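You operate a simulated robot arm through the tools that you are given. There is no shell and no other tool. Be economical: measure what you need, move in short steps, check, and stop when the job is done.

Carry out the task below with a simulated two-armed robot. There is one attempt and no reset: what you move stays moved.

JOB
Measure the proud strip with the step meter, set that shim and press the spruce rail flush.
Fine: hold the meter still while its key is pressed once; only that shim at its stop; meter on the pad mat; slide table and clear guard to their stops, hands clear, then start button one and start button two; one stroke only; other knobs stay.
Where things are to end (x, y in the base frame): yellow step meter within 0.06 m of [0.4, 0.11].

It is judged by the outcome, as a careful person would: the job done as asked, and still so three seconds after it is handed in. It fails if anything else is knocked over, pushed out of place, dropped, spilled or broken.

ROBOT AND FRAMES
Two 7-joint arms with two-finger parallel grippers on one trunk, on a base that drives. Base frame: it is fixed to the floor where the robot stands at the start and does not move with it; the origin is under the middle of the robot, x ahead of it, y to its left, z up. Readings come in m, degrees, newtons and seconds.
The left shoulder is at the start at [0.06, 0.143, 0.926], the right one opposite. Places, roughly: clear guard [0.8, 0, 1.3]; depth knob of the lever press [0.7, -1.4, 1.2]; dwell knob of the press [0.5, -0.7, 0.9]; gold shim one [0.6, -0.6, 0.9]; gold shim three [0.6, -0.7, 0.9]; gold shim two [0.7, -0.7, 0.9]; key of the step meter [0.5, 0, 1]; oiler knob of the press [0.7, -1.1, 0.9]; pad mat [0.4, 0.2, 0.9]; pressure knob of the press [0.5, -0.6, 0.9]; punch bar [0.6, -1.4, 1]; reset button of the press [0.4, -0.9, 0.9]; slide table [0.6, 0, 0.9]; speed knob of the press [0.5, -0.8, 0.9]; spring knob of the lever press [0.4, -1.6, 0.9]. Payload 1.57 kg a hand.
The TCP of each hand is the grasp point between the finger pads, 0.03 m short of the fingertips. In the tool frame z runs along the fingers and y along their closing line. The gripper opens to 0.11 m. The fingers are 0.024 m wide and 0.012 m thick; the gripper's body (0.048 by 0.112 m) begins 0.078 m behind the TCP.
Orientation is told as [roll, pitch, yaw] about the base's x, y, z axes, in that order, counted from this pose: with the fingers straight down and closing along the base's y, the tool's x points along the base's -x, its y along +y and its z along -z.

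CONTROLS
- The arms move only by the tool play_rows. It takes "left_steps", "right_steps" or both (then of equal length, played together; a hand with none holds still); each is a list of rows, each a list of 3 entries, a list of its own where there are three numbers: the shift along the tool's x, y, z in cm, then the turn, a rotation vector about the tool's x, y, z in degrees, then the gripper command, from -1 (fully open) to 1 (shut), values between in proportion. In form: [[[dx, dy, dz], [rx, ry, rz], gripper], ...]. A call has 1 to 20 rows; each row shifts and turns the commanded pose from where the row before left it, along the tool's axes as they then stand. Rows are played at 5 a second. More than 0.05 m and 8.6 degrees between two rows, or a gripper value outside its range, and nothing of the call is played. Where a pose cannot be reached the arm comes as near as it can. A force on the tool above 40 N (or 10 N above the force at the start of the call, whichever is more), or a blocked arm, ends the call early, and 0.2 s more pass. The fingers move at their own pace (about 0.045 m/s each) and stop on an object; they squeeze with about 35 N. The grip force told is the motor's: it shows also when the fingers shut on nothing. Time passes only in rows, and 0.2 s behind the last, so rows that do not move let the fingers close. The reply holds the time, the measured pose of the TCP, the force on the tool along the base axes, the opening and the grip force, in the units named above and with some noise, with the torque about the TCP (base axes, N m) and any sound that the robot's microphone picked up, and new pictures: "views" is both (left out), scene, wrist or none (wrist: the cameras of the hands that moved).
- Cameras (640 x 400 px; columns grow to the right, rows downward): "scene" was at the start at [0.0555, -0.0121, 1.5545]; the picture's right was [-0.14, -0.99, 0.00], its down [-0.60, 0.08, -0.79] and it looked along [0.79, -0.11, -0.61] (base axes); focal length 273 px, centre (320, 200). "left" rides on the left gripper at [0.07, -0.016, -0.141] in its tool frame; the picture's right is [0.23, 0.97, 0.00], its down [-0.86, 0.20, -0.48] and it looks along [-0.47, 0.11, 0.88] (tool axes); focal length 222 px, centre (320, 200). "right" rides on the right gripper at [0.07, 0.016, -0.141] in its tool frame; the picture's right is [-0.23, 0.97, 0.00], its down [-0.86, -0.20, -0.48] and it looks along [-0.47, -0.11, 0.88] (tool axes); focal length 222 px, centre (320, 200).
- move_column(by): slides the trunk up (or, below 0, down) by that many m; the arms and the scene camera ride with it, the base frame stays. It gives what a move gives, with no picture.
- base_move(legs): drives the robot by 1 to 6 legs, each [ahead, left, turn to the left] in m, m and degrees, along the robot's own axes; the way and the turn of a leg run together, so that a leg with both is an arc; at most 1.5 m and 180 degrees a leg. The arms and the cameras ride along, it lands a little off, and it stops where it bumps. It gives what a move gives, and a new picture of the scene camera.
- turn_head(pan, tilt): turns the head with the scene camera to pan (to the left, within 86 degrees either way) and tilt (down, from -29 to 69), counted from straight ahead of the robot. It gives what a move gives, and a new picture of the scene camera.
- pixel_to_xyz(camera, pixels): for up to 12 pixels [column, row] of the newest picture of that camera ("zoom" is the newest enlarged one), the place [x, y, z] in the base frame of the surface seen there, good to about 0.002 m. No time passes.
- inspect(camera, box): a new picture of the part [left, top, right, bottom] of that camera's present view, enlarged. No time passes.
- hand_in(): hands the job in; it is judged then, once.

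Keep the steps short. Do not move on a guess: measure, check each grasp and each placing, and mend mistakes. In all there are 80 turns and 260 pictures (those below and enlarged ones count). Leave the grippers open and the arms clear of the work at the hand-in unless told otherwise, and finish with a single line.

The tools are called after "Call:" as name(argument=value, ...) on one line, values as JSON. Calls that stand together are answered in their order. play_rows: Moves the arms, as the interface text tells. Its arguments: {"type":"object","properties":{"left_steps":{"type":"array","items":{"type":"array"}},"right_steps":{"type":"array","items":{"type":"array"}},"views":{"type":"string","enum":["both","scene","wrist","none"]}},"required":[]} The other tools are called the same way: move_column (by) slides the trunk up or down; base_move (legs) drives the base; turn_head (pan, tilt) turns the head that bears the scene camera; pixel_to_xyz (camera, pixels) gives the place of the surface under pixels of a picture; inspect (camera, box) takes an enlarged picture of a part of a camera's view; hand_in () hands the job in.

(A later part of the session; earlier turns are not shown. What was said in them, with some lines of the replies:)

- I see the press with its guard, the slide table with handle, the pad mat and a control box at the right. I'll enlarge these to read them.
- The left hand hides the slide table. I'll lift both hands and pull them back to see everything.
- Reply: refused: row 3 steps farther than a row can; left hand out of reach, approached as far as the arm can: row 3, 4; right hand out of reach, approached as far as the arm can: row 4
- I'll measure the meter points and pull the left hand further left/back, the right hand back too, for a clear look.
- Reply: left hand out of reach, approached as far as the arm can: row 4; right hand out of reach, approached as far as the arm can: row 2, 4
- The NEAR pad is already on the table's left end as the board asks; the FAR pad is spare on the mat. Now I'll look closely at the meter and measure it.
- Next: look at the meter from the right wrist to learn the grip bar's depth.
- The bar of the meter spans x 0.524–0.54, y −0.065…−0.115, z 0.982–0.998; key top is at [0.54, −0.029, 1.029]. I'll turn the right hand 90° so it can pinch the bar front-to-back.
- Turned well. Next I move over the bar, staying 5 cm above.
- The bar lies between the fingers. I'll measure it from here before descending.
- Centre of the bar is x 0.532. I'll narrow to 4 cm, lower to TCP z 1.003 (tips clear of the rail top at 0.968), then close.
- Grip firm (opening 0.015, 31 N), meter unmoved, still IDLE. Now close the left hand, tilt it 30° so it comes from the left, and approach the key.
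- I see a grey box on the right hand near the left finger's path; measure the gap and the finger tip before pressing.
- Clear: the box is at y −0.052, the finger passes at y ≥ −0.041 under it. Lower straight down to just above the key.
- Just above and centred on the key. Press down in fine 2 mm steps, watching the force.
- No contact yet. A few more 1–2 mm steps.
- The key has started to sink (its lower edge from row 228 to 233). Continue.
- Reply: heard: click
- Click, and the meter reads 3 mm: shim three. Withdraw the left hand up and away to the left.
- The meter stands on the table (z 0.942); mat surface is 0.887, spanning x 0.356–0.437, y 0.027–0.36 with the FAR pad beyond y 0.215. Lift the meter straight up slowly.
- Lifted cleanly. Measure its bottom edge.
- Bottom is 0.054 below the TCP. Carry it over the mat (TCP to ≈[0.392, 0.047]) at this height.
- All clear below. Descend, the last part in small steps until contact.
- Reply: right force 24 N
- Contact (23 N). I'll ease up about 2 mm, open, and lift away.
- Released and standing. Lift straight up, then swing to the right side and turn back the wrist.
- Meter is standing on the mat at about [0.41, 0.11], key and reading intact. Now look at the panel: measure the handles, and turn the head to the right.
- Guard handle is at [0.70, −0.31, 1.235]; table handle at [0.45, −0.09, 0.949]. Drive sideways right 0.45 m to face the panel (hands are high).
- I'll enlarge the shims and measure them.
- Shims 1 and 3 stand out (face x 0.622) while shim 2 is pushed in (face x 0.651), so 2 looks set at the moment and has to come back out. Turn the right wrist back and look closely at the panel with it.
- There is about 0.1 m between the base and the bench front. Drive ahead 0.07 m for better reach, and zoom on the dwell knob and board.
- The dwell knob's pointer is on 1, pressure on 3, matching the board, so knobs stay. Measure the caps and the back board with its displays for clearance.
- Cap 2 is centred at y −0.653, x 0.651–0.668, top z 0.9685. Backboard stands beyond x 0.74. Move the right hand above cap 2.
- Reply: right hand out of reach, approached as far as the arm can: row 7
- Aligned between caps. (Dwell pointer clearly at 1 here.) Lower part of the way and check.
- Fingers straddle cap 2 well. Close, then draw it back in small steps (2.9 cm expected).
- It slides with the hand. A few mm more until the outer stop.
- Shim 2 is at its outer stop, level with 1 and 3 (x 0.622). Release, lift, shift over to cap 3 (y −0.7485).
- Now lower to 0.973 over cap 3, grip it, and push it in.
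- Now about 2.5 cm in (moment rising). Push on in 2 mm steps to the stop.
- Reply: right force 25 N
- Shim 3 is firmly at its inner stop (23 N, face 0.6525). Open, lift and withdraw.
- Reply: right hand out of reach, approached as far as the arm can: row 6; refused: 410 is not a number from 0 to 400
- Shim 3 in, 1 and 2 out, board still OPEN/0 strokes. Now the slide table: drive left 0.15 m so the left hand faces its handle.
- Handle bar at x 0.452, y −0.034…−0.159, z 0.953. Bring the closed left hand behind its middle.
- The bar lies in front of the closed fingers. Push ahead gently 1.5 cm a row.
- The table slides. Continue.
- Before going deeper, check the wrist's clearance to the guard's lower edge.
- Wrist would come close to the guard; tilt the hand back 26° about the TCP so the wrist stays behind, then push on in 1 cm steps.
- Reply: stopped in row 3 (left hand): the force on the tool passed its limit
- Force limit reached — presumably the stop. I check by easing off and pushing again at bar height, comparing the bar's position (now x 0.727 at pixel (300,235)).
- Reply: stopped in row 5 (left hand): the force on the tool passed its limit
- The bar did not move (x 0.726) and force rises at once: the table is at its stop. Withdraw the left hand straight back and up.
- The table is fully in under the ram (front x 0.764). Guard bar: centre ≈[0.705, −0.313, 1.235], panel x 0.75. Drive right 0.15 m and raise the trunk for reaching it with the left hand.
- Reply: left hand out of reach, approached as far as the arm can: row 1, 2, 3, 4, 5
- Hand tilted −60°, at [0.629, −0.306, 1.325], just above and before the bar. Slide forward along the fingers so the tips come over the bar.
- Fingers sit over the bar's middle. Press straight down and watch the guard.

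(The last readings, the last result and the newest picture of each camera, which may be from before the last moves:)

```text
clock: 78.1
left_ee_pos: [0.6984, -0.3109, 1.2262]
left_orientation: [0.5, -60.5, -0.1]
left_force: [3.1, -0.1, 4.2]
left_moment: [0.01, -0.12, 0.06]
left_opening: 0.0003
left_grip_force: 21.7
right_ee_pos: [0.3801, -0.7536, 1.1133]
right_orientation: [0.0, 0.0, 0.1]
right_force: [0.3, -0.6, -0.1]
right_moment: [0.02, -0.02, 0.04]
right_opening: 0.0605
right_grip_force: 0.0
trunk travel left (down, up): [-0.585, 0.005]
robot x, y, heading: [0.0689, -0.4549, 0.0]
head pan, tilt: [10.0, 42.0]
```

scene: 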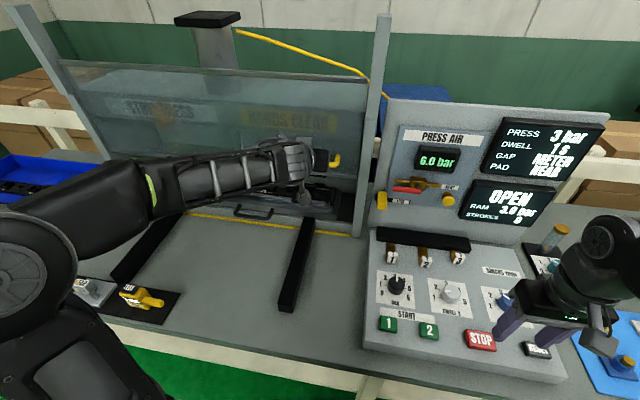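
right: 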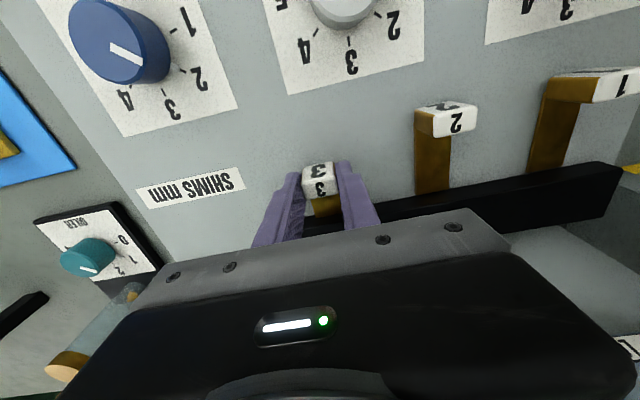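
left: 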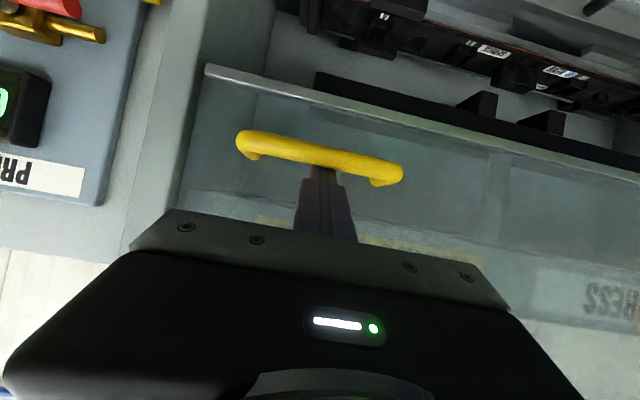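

The guard comes down with ~5 N. Continue.

Call:
play_rows(left_steps=[[[1.04, 0, 0.6], [0, 0, 0], 1], [[1.04, 0, 0.6], [0, 0, 0], 1], [[1.04, 0, 0.6], [0, 0, 0], 1], [[1.04, 0, 0.6], [0, 0, 0], 1], [[1.04, 0, 0.6], [0, 0, 0], 1], [[1.04, 0, 0.6], [0, 0, 0], 1], [[1.04, 0, 0.6], [0, 0, 0], 1], [[1.04, 0, 0.6], [0, 0, 0], 1]], views="both")

```text
clock: 79.9
left_ee_pos: [0.6978, -0.3109, 1.1285]
left_orientation: [0.5, -60.5, -0.2]
left_force: [0.8, -1.2, 3.1]
left_moment: [0.02, -0.07, 0.03]
left_opening: 0.0
left_grip_force: 21.9
right_ee_pos: [0.381, -0.7536, 1.1143]
right_orientation: [0.0, 0.0, 0.3]
right_force: [0.2, 0.1, 0.1]
right_moment: [-0.01, -0.01, -0.02]
right_opening: 0.0605
right_grip_force: 0.1
trunk travel left (down, up): [-0.585, 0.005]
robot x, y, heading: [0.0685, -0.4479, 0.2]
head pan, tilt: [10.0, 42.0]
```

scene: 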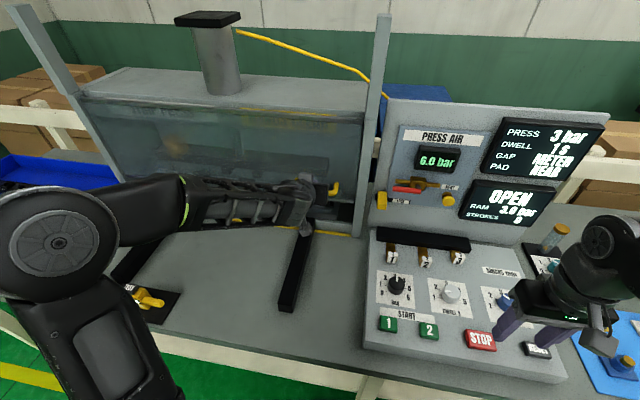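
left: 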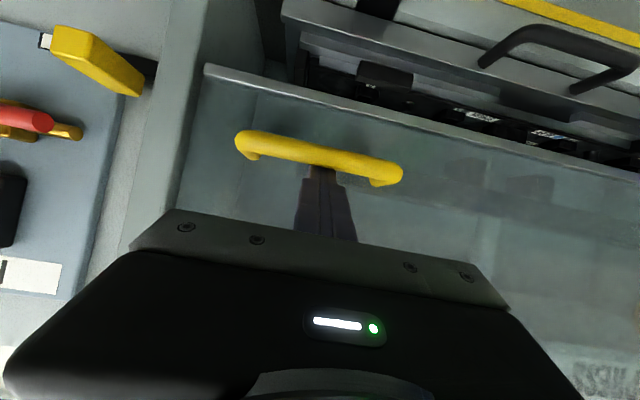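

Call:
pixel_to_xyz(camera="scene", pixels=[[60, 240], [120, 230], [180, 210], [145, 297], [60, 300], [280, 210]])

Call:
play_rows(left_steps=[[[1.04, 0, 0.6], [0, 0, 0], 1], [[1.04, 0, 0.6], [0, 0, 0], 1], [[1.04, 0, 0.6], [0, 0, 0], 1], [[1.04, 0, 0.6], [0, 0, 0], 1], [[1.04, 0, 0.6], [0, 0, 0], 1]], views="both")

```text
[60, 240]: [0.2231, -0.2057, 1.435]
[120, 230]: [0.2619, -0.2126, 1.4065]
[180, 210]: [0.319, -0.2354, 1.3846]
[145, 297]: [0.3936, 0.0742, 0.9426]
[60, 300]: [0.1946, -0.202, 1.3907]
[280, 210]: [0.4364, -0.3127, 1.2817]
```

```text
clock: 81.1
left_ee_pos: [0.6986, -0.3114, 1.0684]
left_orientation: [0.4, -60.3, -0.1]
left_force: [2.5, 0.6, 1.3]
left_moment: [0.0, -0.07, 0.02]
left_opening: 0.0001
left_grip_force: 21.4
right_ee_pos: [0.3806, -0.7525, 1.1128]
right_orientation: [-0.1, 0.0, 0.2]
right_force: [-0.2, 0.2, -0.3]
right_moment: [0.03, 0.03, -0.04]
right_opening: 0.0607
right_grip_force: 0.2
trunk travel left (down, up): [-0.585, 0.005]
robot x, y, heading: [0.0729, -0.4503, -0.1]
head pan, tilt: [10.0, 42.0]
```

scene: 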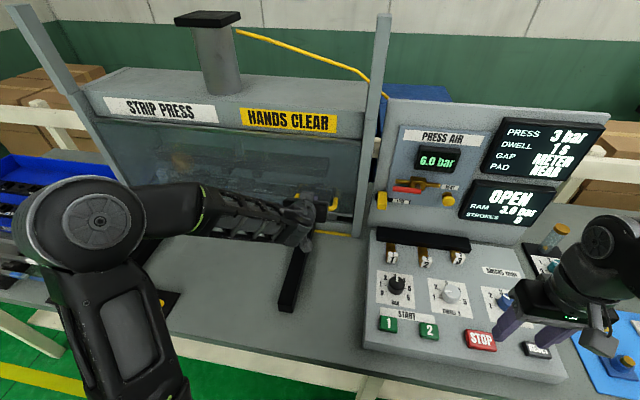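
left: 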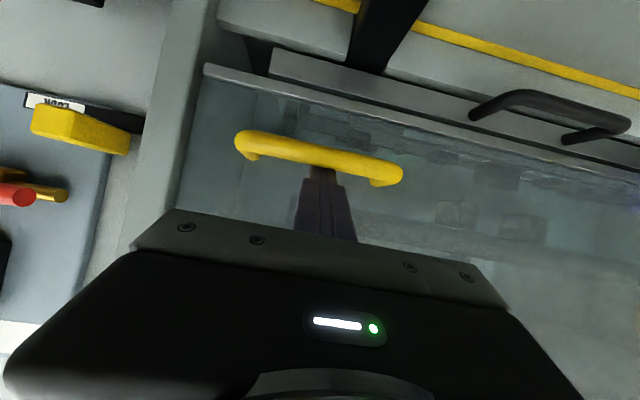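

Elbow is well above everything (z 1.4). Guard low edge now near the table edge. Continue in smaller steps until the stop.

Call:
play_rows(left_steps=[[[0.7, 0, 0.4], [0, 0, 0], 1], [[0.7, 0, 0.4], [0, 0, 0], 1], [[0.7, 0, 0.4], [0, 0, 0], 1], [[0.7, 0, 0.4], [0, 0, 0], 1], [[0.7, 0, 0.4], [0, 0, 0], 1], [[0, 0, 0], [0, 0, 0], 1]], views="both")

```text
clock: 82.0
left_ee_pos: [0.705, -0.3103, 1.0538]
left_orientation: [0.9, -62.0, -0.5]
left_force: [1.3, -1.4, 6.9]
left_moment: [-0.03, -0.07, 0.0]
left_opening: 0.0
left_grip_force: 21.5
right_ee_pos: [0.3814, -0.7519, 1.1133]
right_orientation: [0.0, 0.0, 0.2]
right_force: [-0.1, -0.5, -0.6]
right_moment: [0.0, 0.03, -0.02]
right_opening: 0.0606
right_grip_force: 0.1
trunk travel left (down, up): [-0.585, 0.005]
robot x, y, heading: [0.0683, -0.4544, 0.5]
head pan, tilt: [10.0, 42.0]
stopped in row 4 (left hand): the force on the tool passed its limit (the readings are from after the stop); the commanded pose is now the measured one
```

scene: 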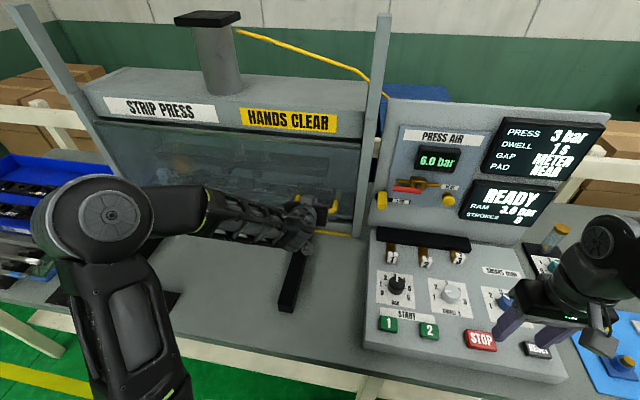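
left: 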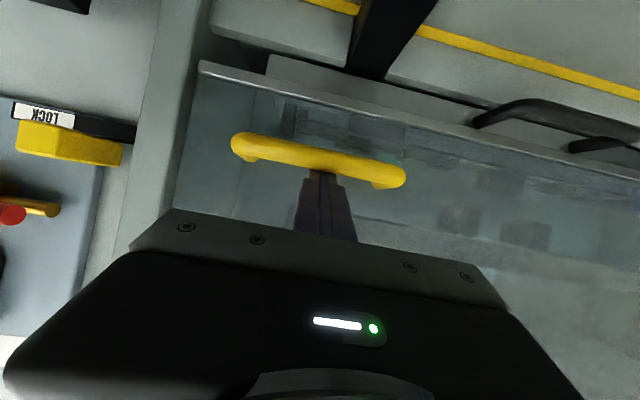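

The board now reads READY — guard and table at their stops. Withdraw the left hand up and back, without lifting the bar.

Call:
play_rows(left_steps=[[[-0.8, 0, 0], [0, 0, 0], 1], [[-0.5, 0, -2], [0, 0, 0], 1], [[0, 0, -3], [0, 0, 0], 1], [[0, 0, -4], [0, 0, 0], 1], [[1, 0, -4], [0, 0, 0], 1], [[2, 0, -4], [0, 0, 0], 1], [[2, 0, -4], [0, 0, 0], 1], [[2, 1, -4], [0, 0, 0], 1]], views="scene")

Call:
inspect(camera="scene", box=[80, 80, 640, 380])

```text
clock: 83.8
left_ee_pos: [0.532, -0.3326, 1.17]
left_orientation: [1.1, -61.6, -0.5]
left_force: [0.2, -0.5, 0.4]
left_moment: [-0.05, -0.02, 0.01]
left_opening: 0.0
left_grip_force: 20.4
left hand out of reach, approached as far as the arm can: row 6, 7, 8
right_ee_pos: [0.3789, -0.7538, 1.1138]
right_orientation: [-0.1, 0.0, 0.2]
right_force: [-1.0, 0.0, -0.8]
right_moment: [0.02, -0.02, -0.02]
right_opening: 0.0607
right_grip_force: 0.0
trunk travel left (down, up): [-0.585, 0.005]
robot x, y, heading: [0.0721, -0.4562, 0.2]
head pan, tilt: [10.0, 42.0]
```

scene: 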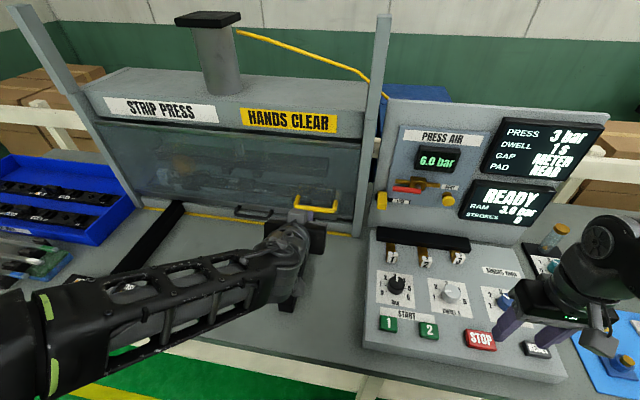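

```text
1.14 times, centred on (360, 230) of scene
```

zoom: 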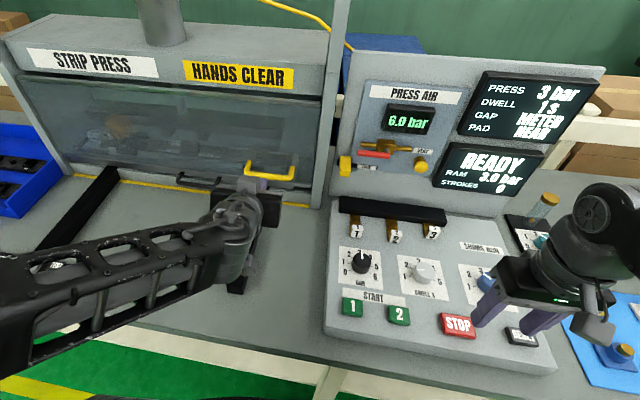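

READY holds. Bring the left hand back and level, and close the right hand for button work.

Call:
play_rows(left_steps=[[[0, 0, -2], [0, 8.5, 0], 1], [[0, 0, -2], [0, 8.5, 0], 1], [[1, 0, -1], [0, 8.5, 0], 1], [[2, 0, 0], [0, 8.5, 0], 1], [[2, 0, 0], [0, 8.5, 0], 1], [[2, 0, 0], [0, 8.5, 0], 1], [[2, 0, 0], [0, 8.5, 0], 1], [[2, 0, 0], [-1, 2, 0], 1], [[2, 0, 0], [0, 0, 0], 1], [[2, 0, 0], [0, 0, 0], 1]], right_steps=[[[0, 0, 0], [0, 0, 0], 0], [[0, 0, 0], [0, 0, 0], 0.4], [[0, 0, 0], [0, 0, 0], 0.8], [[0, 0, 0], [0, 0, 0], 1], [[0, 0, 0], [0, 0, 0], 1], [[0, 0, 0], [0, 0, 0], 1], [[0, 0, 0], [0, 0, 0], 1], [[0, 0, 0], [0, 0, 0], 1], [[0, 0, 0], [0, 0, 0], 1], [[0, 0, 0], [0, 0, 0], 1]], views="scene")

```text
clock: 86.0
left_ee_pos: [0.3526, -0.3343, 1.1595]
left_orientation: [1.5, -0.4, 0.5]
left_force: [-0.2, 0.2, 0.0]
left_moment: [0.0, 0.01, -0.01]
left_opening: 0.0001
left_grip_force: 21.8
right_ee_pos: [0.3803, -0.7532, 1.1127]
right_orientation: [0.1, -0.1, 0.1]
right_force: [0.5, -0.2, 0.7]
right_moment: [0.0, -0.02, 0.0]
right_opening: 0.0
right_grip_force: 21.6
trunk travel left (down, up): [-0.585, 0.005]
robot x, y, heading: [0.069, -0.4519, -0.1]
head pan, tilt: [10.0, 42.0]
```

scene: 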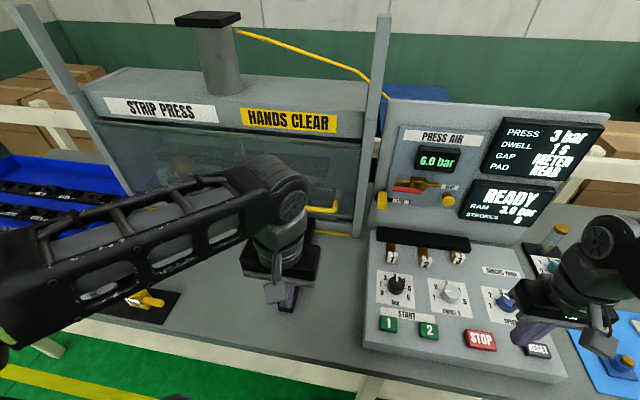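

Drive right 0.12 m, lower the trunk back 0.06 m, and tilt the head toward the buttons.

Call:
base_move(legs=[[0, -0.12, 0]])

Call:
move_column(by=-0.06)

Call:
turn_head(pan=0, tilt=45)

Call:
inspect(camera="scene", box=[200, 50, 640, 320])

```text
clock: 87.2
left_ee_pos: [0.3535, -0.4564, 1.1595]
left_orientation: [1.6, -0.4, 0.5]
left_force: [-0.5, -0.6, 0.1]
left_moment: [0.05, 0.02, 0.0]
left_opening: 0.0
left_grip_force: 20.8
right_ee_pos: [0.3818, -0.8766, 1.113]
right_orientation: [0.1, 0.0, 0.2]
right_force: [-0.8, -1.0, 0.3]
right_moment: [0.0, -0.01, 0.0]
right_opening: 0.0001
right_grip_force: 21.8
trunk travel left (down, up): [-0.585, 0.005]
robot x, y, heading: [0.0693, -0.5698, 0.2]
head pan, tilt: [10.0, 42.0]
```

scene: 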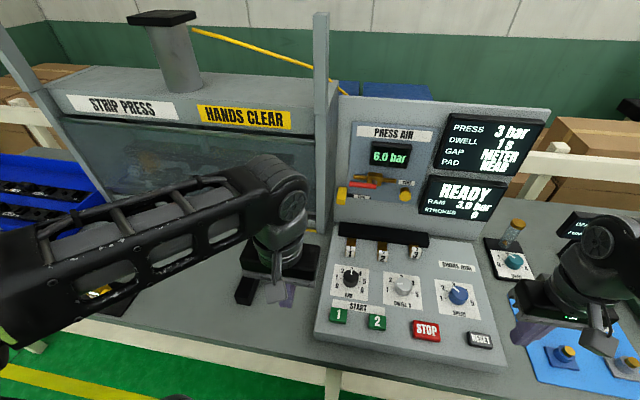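

```text
clock: 88.2
left_ee_pos: [0.3532, -0.4543, 1.0988]
left_orientation: [1.5, -0.5, 0.5]
left_force: [0.2, -0.1, 0.1]
left_moment: [-0.01, 0.05, 0.0]
left_opening: 0.0
left_grip_force: 21.3
right_ee_pos: [0.3814, -0.8738, 1.0528]
right_orientation: [0.0, 0.0, 0.3]
right_force: [0.5, 0.4, -1.1]
right_moment: [-0.02, 0.01, -0.01]
right_opening: 0.0004
right_grip_force: 20.8
trunk travel left (down, up): [-0.525, 0.065]
robot x, y, heading: [0.0695, -0.5722, 0.4]
head pan, tilt: [10.0, 42.0]
```

```text
clock: 88.9
left_ee_pos: [0.3535, -0.4557, 1.0992]
left_orientation: [1.4, -0.4, 0.5]
left_force: [0.7, 0.0, -0.7]
left_moment: [0.02, -0.01, -0.03]
left_opening: 0.0
left_grip_force: 21.1
right_ee_pos: [0.3812, -0.8741, 1.0543]
right_orientation: [-0.1, 0.0, 0.2]
right_force: [-0.9, 0.2, 0.0]
right_moment: [0.02, 0.04, 0.01]
right_opening: 0.0001
right_grip_force: 21.2
trunk travel left (down, up): [-0.525, 0.065]
robot x, y, heading: [0.0642, -0.571, 0.4]
head pan, tilt: [0.0, 45.0]
```

scene: 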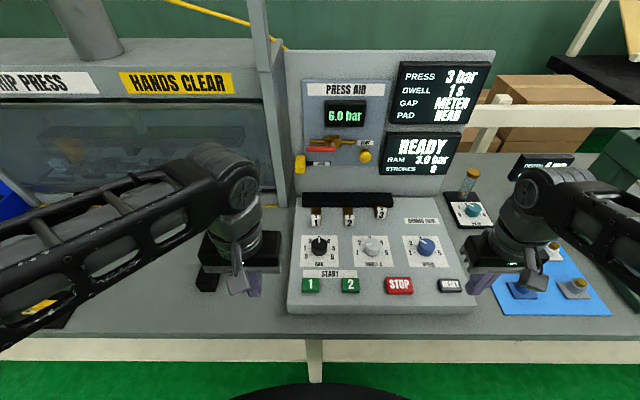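

```text
1.45 times, centred on (420, 185) of scene
```

zoom: 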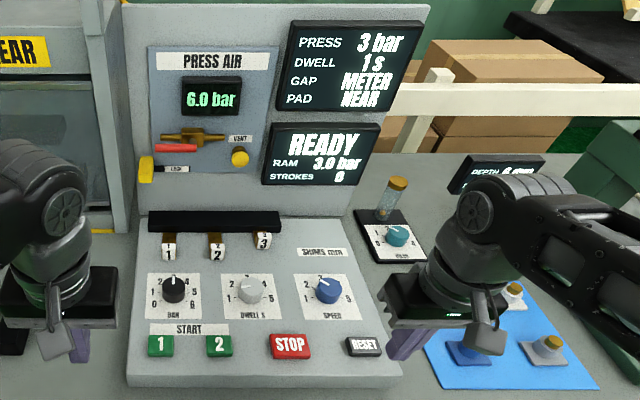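

Call:
pixel_to_xyz(camera="scene", pixels=[[311, 285], [304, 280], [318, 280], [311, 280], [311, 292], [350, 285], [343, 280], [358, 280], [350, 280], [350, 292], [383, 284], [330, 290]])

Call:
play_rows(left_steps=[[[0, 0, 0], [8, 0, 0], 1], [[0, 0, 0], [8, 0, 0], 1], [[0, 0, 0], [8, 0, 0], 1], [[0, 0, 0], [7.5, 0, 0], 1]], right_steps=[[[0, 0, 0], [-7.5, 0, 0], 1], [[0, 0, 0], [-7.5, 0, 0], 1], [[0, 0, 0], [-7.5, 0, 0], 1], [[0, 0, 0], [-7.5, 0, 0], 1]], views="none")

```text
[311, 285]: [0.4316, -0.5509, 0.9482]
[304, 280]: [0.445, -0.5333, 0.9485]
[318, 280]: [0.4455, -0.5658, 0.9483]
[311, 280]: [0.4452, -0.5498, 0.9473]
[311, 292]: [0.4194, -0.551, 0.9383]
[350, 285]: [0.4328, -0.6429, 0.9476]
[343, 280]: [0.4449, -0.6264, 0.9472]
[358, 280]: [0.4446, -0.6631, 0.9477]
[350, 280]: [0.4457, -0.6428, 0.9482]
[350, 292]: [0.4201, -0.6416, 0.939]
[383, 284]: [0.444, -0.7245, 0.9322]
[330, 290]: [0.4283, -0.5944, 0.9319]
```

```text
clock: 89.9
left_ee_pos: [0.3545, -0.4544, 1.0993]
left_orientation: [-30.1, -0.4, 0.4]
left_force: [0.1, -0.5, -0.2]
left_moment: [0.03, 0.01, -0.01]
left_opening: 0.0
left_grip_force: 21.2
right_ee_pos: [0.3818, -0.8734, 1.0533]
right_orientation: [30.1, -0.1, 0.2]
right_force: [-0.1, 0.7, 0.4]
right_moment: [-0.02, 0.01, -0.02]
right_opening: 0.0
right_grip_force: 20.9
trunk travel left (down, up): [-0.525, 0.065]
robot x, y, heading: [0.0726, -0.5731, 0.4]
head pan, tilt: [0.0, 45.0]
```

Button 1 centre [0.434, −0.550, 0.948], button 2 [0.434, −0.6435, 0.948]. Bring both tilted hands to hover about 3 cm above their button.

Call:
play_rows(left_steps=[[[-2.01, -0.76, 3.15], [0, 0, 0], 1], [[-2.01, -0.76, 3.15], [0, 0, 0], 1], [[-2.01, -0.76, 3.15], [0, 0, 0], 1], [[-2.01, -0.76, 3.15], [0, 0, 0], 1], [[0, 0, 0], [0, 0, 0], 1], [[0, 0, 0], [0, 0, 0], 1], [[0, 0, 0], [0, 0, 0], 1], [[0, 0, 0], [0, 0, 0], 1]], right_steps=[[[-1.07, 3.89, 2.25], [0, 0, 0], 1], [[-1.07, 3.89, 2.25], [0, 0, 0], 1], [[-1.07, 3.89, 2.25], [0, 0, 0], 1], [[-1.07, 3.89, 2.25], [0, 0, 0], 1], [[-1.07, 3.89, 2.25], [0, 0, 0], 1], [[0, -1.2, 2.08], [0, 0, 0], 1], [[0, -1.2, 2.08], [0, 0, 0], 1], [[0, 0, 0], [0, 0, 0], 1]], views="both")

Call:
inspect(camera="scene", box=[270, 220, 430, 320])

```text
clock: 91.7
left_ee_pos: [0.4339, -0.543, 1.0059]
left_orientation: [-30.0, -0.5, 0.5]
left_force: [0.0, 0.1, 1.0]
left_moment: [-0.01, 0.02, -0.01]
left_opening: 0.0
left_grip_force: 21.0
right_ee_pos: [0.4332, -0.6485, 1.0061]
right_orientation: [30.0, 0.1, 0.1]
right_force: [0.5, 1.0, 0.2]
right_moment: [-0.02, -0.04, -0.01]
right_opening: 0.0
right_grip_force: 21.9
trunk travel left (down, up): [-0.525, 0.065]
robot x, y, heading: [0.0717, -0.5748, 0.1]
head pan, tilt: [0.0, 45.0]
```

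scene: 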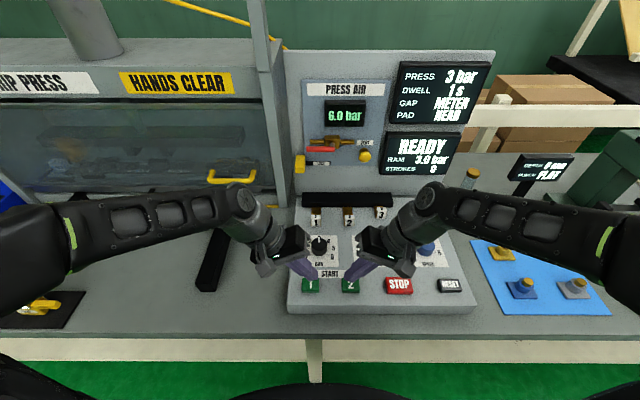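
right: 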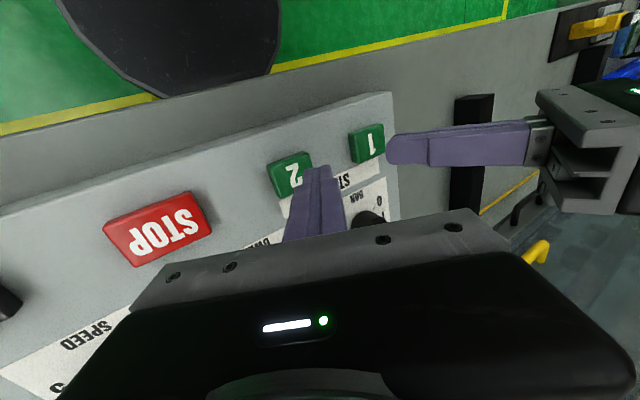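
left: 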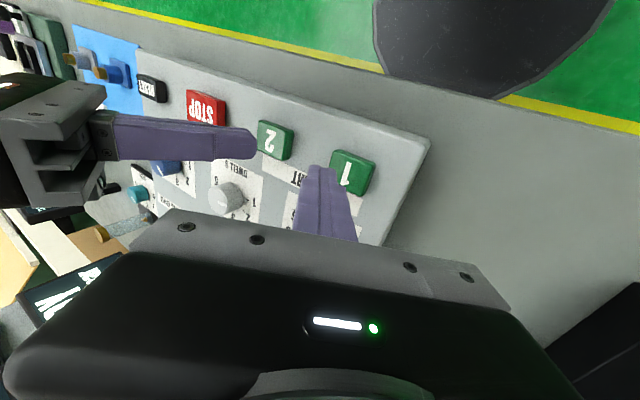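

```text
4.00 times, centred on (350, 270) of scene
```

zoom: 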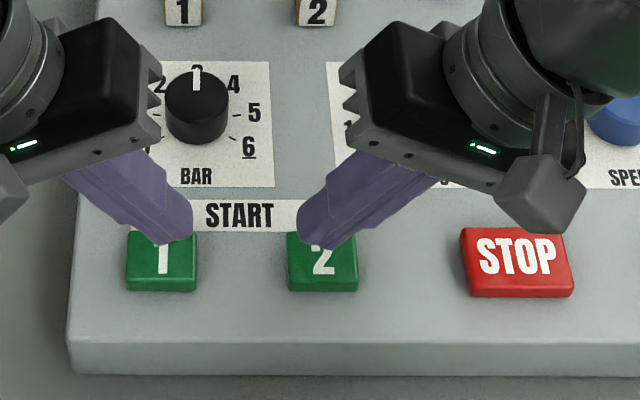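

Both tips are right over their buttons. Lower both 2.6 cm to just above.

Call:
play_rows(left_steps=[[[0, 0.5, 0.866], [0, 0, 0], 1], [[0, 0.5, 0.866], [0, 0, 0], 1], [[0, 0.2, 0.346], [0, 0, 0], 1], [[0, 0, 0], [0, 0, 0], 1]], right_steps=[[[0, -0.5, 0.866], [0, 0, 0], 1], [[0, -0.5, 0.866], [0, 0, 0], 1], [[0, -0.2, 0.346], [0, 0, 0], 1], [[0, 0, 0], [0, 0, 0], 1]], views="none")

Call:
inspect(camera="scene", box=[270, 220, 430, 320])

Call:
inspect(camera="right", box=[240, 80, 460, 220])

```text
clock: 92.7
left_ee_pos: [0.4358, -0.5443, 0.9808]
left_orientation: [-30.0, -0.3, 0.5]
left_force: [0.4, -1.1, 1.1]
left_moment: [0.0, 0.01, -0.01]
left_opening: 0.0
left_grip_force: 21.5
right_ee_pos: [0.4333, -0.6477, 0.9812]
right_orientation: [30.0, 0.0, 0.3]
right_force: [0.2, 0.1, -0.3]
right_moment: [-0.03, -0.03, 0.0]
right_opening: 0.0001
right_grip_force: 21.3
trunk travel left (down, up): [-0.525, 0.065]
robot x, y, heading: [0.0732, -0.5722, 0.0]
head pan, tilt: [0.0, 45.0]
```

```text
4.00 times, centred on (350, 270) of scene
```

zoom: 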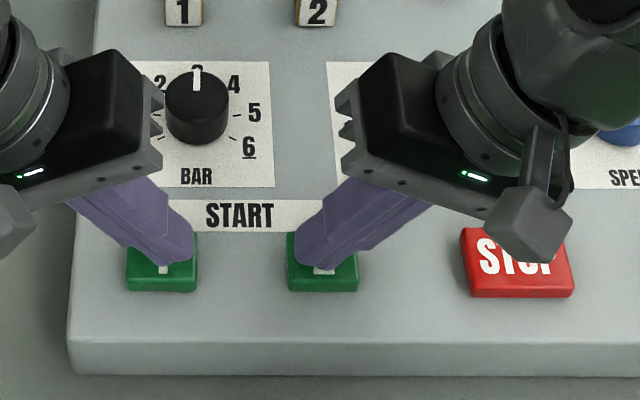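

```text
2.86 times, centred on (350, 150) of right
```

zoom: 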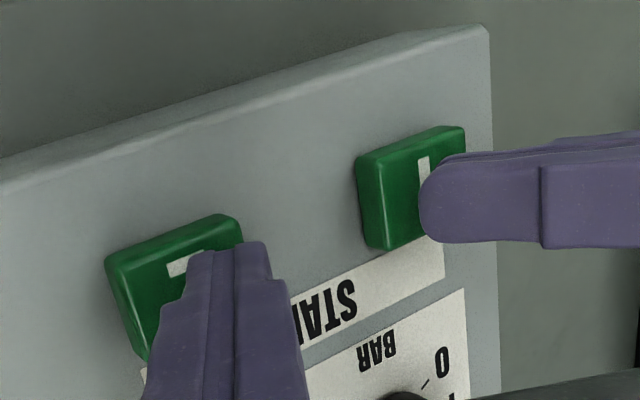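

Press one, then two a beat later, and hold briefly while both are down.

Call:
play_rows(left_steps=[[[0, 0.2, 0.346], [0, 0, 0], 1], [[0, 0.2, 0.346], [0, 0, 0], 1], [[0, 0.15, 0.26], [0, 0, 0], 1], [[0, 0, 0], [0, 0, 0], 1], [[0, 0, 0], [0, 0, 0], 1], [[0, 0, 0], [0, 0, 0], 1]], right_steps=[[[0, 0, 0], [0, 0, 0], 1], [[0, -0.2, 0.346], [0, 0, 0], 1], [[0, -0.2, 0.346], [0, 0, 0], 1], [[0, -0.15, 0.26], [0, 0, 0], 1], [[0, 0, 0], [0, 0, 0], 1], [[0, 0, 0], [0, 0, 0], 1]], views="scene")

Call:
inspect(camera="scene", box=[270, 60, 500, 320])

```text
clock: 94.1
left_ee_pos: [0.436, -0.544, 0.9711]
left_orientation: [-30.0, -0.4, 0.5]
left_force: [0.0, 0.3, 3.3]
left_moment: [-0.06, 0.02, -0.03]
left_opening: 0.0
left_grip_force: 21.1
right_ee_pos: [0.4337, -0.6484, 0.9703]
right_orientation: [29.9, -0.1, 0.2]
right_force: [0.7, -0.3, 4.1]
right_moment: [0.04, -0.01, 0.03]
right_opening: 0.0
right_grip_force: 21.5
trunk travel left (down, up): [-0.525, 0.065]
robot x, y, heading: [0.0672, -0.5733, 0.1]
head pan, tilt: [0.0, 45.0]
heard: click, click
```

scene: 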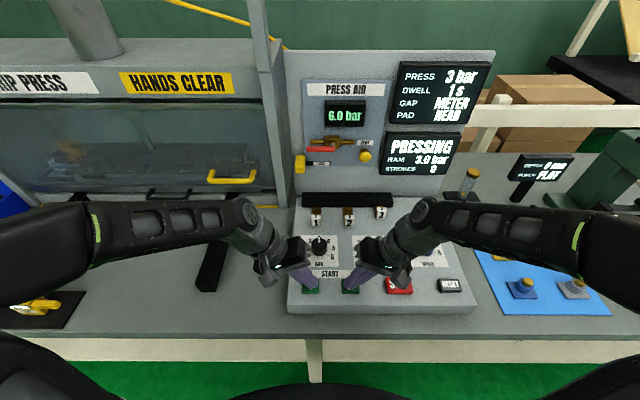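

```text
1.54 times, centred on (385, 190) of scene
```

zoom: 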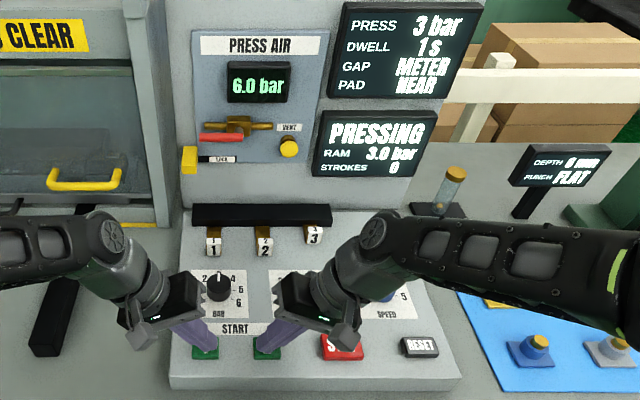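

PRESSING – the stroke is running. Hold both buttons still until it is complete.

Call:
play_rows(left_steps=[[[0, 0, 0], [0, 0, 0], 1], [[0, 0, 0], [0, 0, 0], 1], [[0, 0, 0], [0, 0, 0], 1], [[0, 0, 0], [0, 0, 0], 1], [[0, 0, 0], [0, 0, 0], 1], [[0, 0, 0], [0, 0, 0], 1], [[0, 0, 0], [0, 0, 0], 1], [[0, 0, 0], [0, 0, 0], 1]], right_steps=[[[0, 0, 0], [0, 0, 0], 1], [[0, 0, 0], [0, 0, 0], 1], [[0, 0, 0], [0, 0, 0], 1], [[0, 0, 0], [0, 0, 0], 1], [[0, 0, 0], [0, 0, 0], 1], [[0, 0, 0], [0, 0, 0], 1], [[0, 0, 0], [0, 0, 0], 1], [[0, 0, 0], [0, 0, 0], 1]], views="scene")

Call:
inspect(camera="scene", box=[270, 60, 500, 320])

```text
clock: 95.9
left_ee_pos: [0.4351, -0.5436, 0.9701]
left_orientation: [-30.0, -0.4, 0.5]
left_force: [0.2, 0.1, 2.6]
left_moment: [-0.01, 0.04, -0.02]
left_opening: 0.0001
left_grip_force: 21.5
right_ee_pos: [0.4328, -0.6492, 0.9718]
right_orientation: [30.0, 0.0, 0.4]
right_force: [-0.4, -0.4, 3.7]
right_moment: [0.03, 0.04, 0.02]
right_opening: 0.0
right_grip_force: 21.5
trunk travel left (down, up): [-0.525, 0.065]
robot x, y, heading: [0.0692, -0.5729, 0.3]
head pan, tilt: [0.0, 45.0]
```

scene: 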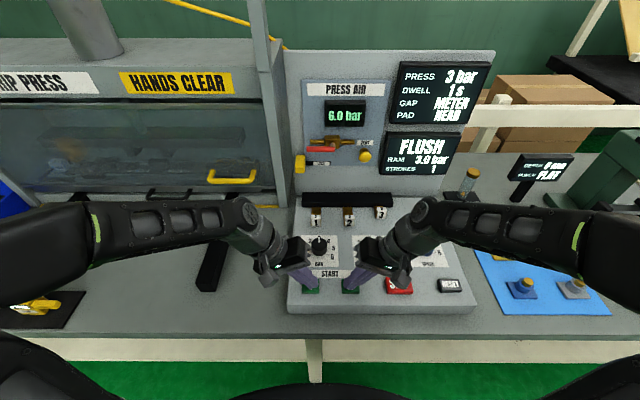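

```text
1.54 times, centred on (385, 190) of scene
```

zoom: 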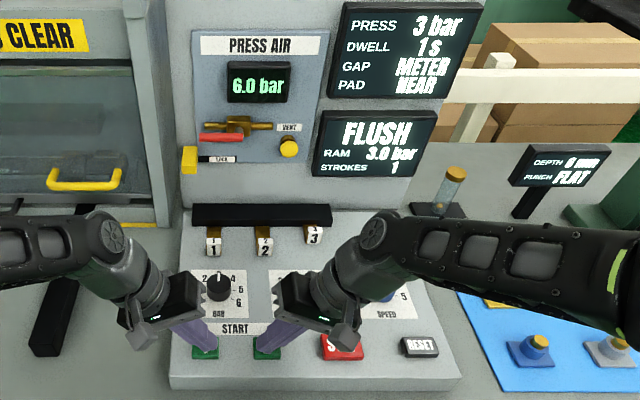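

FLUSH, strokes 1. Lift both hands straight up, then move apart, level, open.

Call:
play_rows(left_steps=[[[0, -0.5, -0.87], [0, 0, 0], 1], [[0, -1.5, -2.6], [0, 0, 0], 1], [[0, -1.5, -2.6], [0, 0, 0], 1], [[0, -1.5, -2.6], [0, 0, 0], 1], [[1, 2.6, -1.5], [0, 0, 0], 1], [[2, 2.6, -1.5], [0, 0, 0], 1], [[2, 2.6, -1.5], [0, 0, 0], 1], [[0, 0, 0], [-7.5, 0, 0], 1], [[0, 0, 0], [-7.5, 0, 0], 0.5], [[0, 0, 0], [-7.5, 0, 0], 0], [[0, 0, 0], [-7.5, 0, 0], -1], [[2, 0, 0], [0, 0, 0], -1], [[2, 0, 0], [0, 0, 0], -1], [[0, 0, 0], [0, 0, 0], -1]], right_steps=[[[0, 0.5, -0.87], [0, 0, 0], 1], [[0, 1.5, -2.6], [0, 0, 0], 1], [[0, 1.5, -2.6], [0, 0, 0], 1], [[0, 1.5, -2.6], [0, 0, 0], 1], [[1, -2.6, -1.5], [0, 0, 0], 1], [[2, -2.6, -1.5], [0, 0, 0], 1], [[2, -2.6, -1.5], [0, 0, 0], 1], [[0, 0, 0], [7.5, 0, 0], 1], [[0, 0, 0], [7.5, 0, 0], 0.5], [[0, 0, 0], [7.5, 0, 0], 0], [[0, 0, 0], [7.5, 0, 0], -1], [[2, 0, 0], [0, 0, 0], -1], [[2, 0, 0], [0, 0, 0], -1], [[0, 0, 0], [0, 0, 0], -1]], views="scene")

Call:
turn_head(pan=25, tilt=42)

Call:
inspect(camera="scene", box=[0, 80, 640, 400])

```text
clock: 98.9
left_ee_pos: [0.3444, -0.4549, 1.0698]
left_orientation: [0.0, -0.4, 0.5]
left_force: [-0.3, -0.4, -0.6]
left_moment: [0.0, 0.03, 0.0]
left_opening: 0.1102
left_grip_force: 0.1
right_ee_pos: [0.3443, -0.7393, 1.0694]
right_orientation: [0.0, 0.0, 0.3]
right_force: [-0.1, -0.2, 0.2]
right_moment: [0.01, 0.0, 0.02]
right_opening: 0.11
right_grip_force: 0.2
trunk travel left (down, up): [-0.525, 0.065]
robot x, y, heading: [0.0718, -0.5726, 0.4]
head pan, tilt: [0.0, 45.0]
```

scene: 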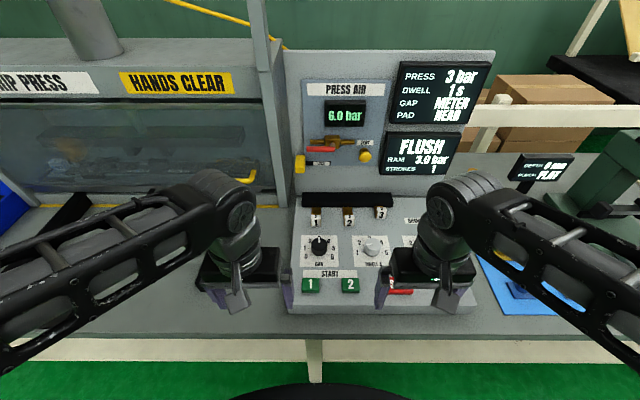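

```text
clock: 99.8
left_ee_pos: [0.3428, -0.4539, 1.0705]
left_orientation: [0.1, -0.4, 0.5]
left_force: [0.5, -0.1, -0.4]
left_moment: [0.0, 0.0, 0.01]
left_opening: 0.1099
left_grip_force: 0.1
right_ee_pos: [0.3438, -0.7402, 1.0692]
right_orientation: [-0.1, 0.0, 0.3]
right_force: [-0.5, -0.5, 0.3]
right_moment: [0.02, 0.02, 0.0]
right_opening: 0.1101
right_grip_force: 0.1
trunk travel left (down, up): [-0.525, 0.065]
robot x, y, heading: [0.0682, -0.5718, 0.1]
head pan, tilt: [25.0, 42.0]
```

scene: 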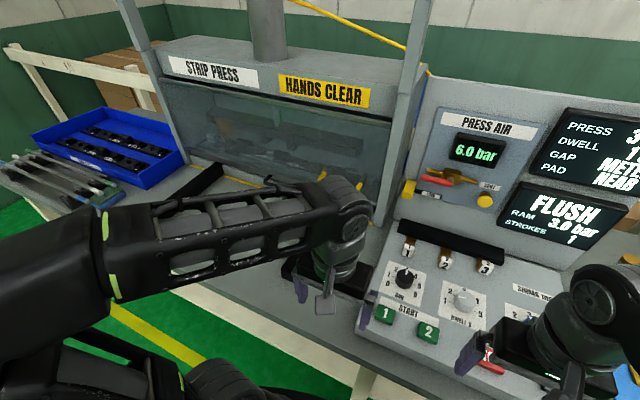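

```text
1.00 times, centred on (320, 240) of scene
```

zoom: 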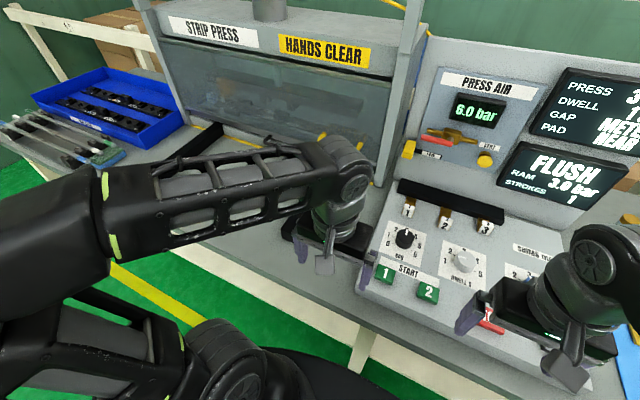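

The board shows FLUSH with 1 stroke, shim 3 is the only one in, the guard and table are at their stops, and the meter is upright on the mat. Both hands are open and clear, so I hand in.

Call:
hand_in()

```text
The job is handed in.
```

The spruce rail is pressed flush in one stroke: the meter read 3 mm, shim three alone is at its stop, and the meter is back on the pad mat.
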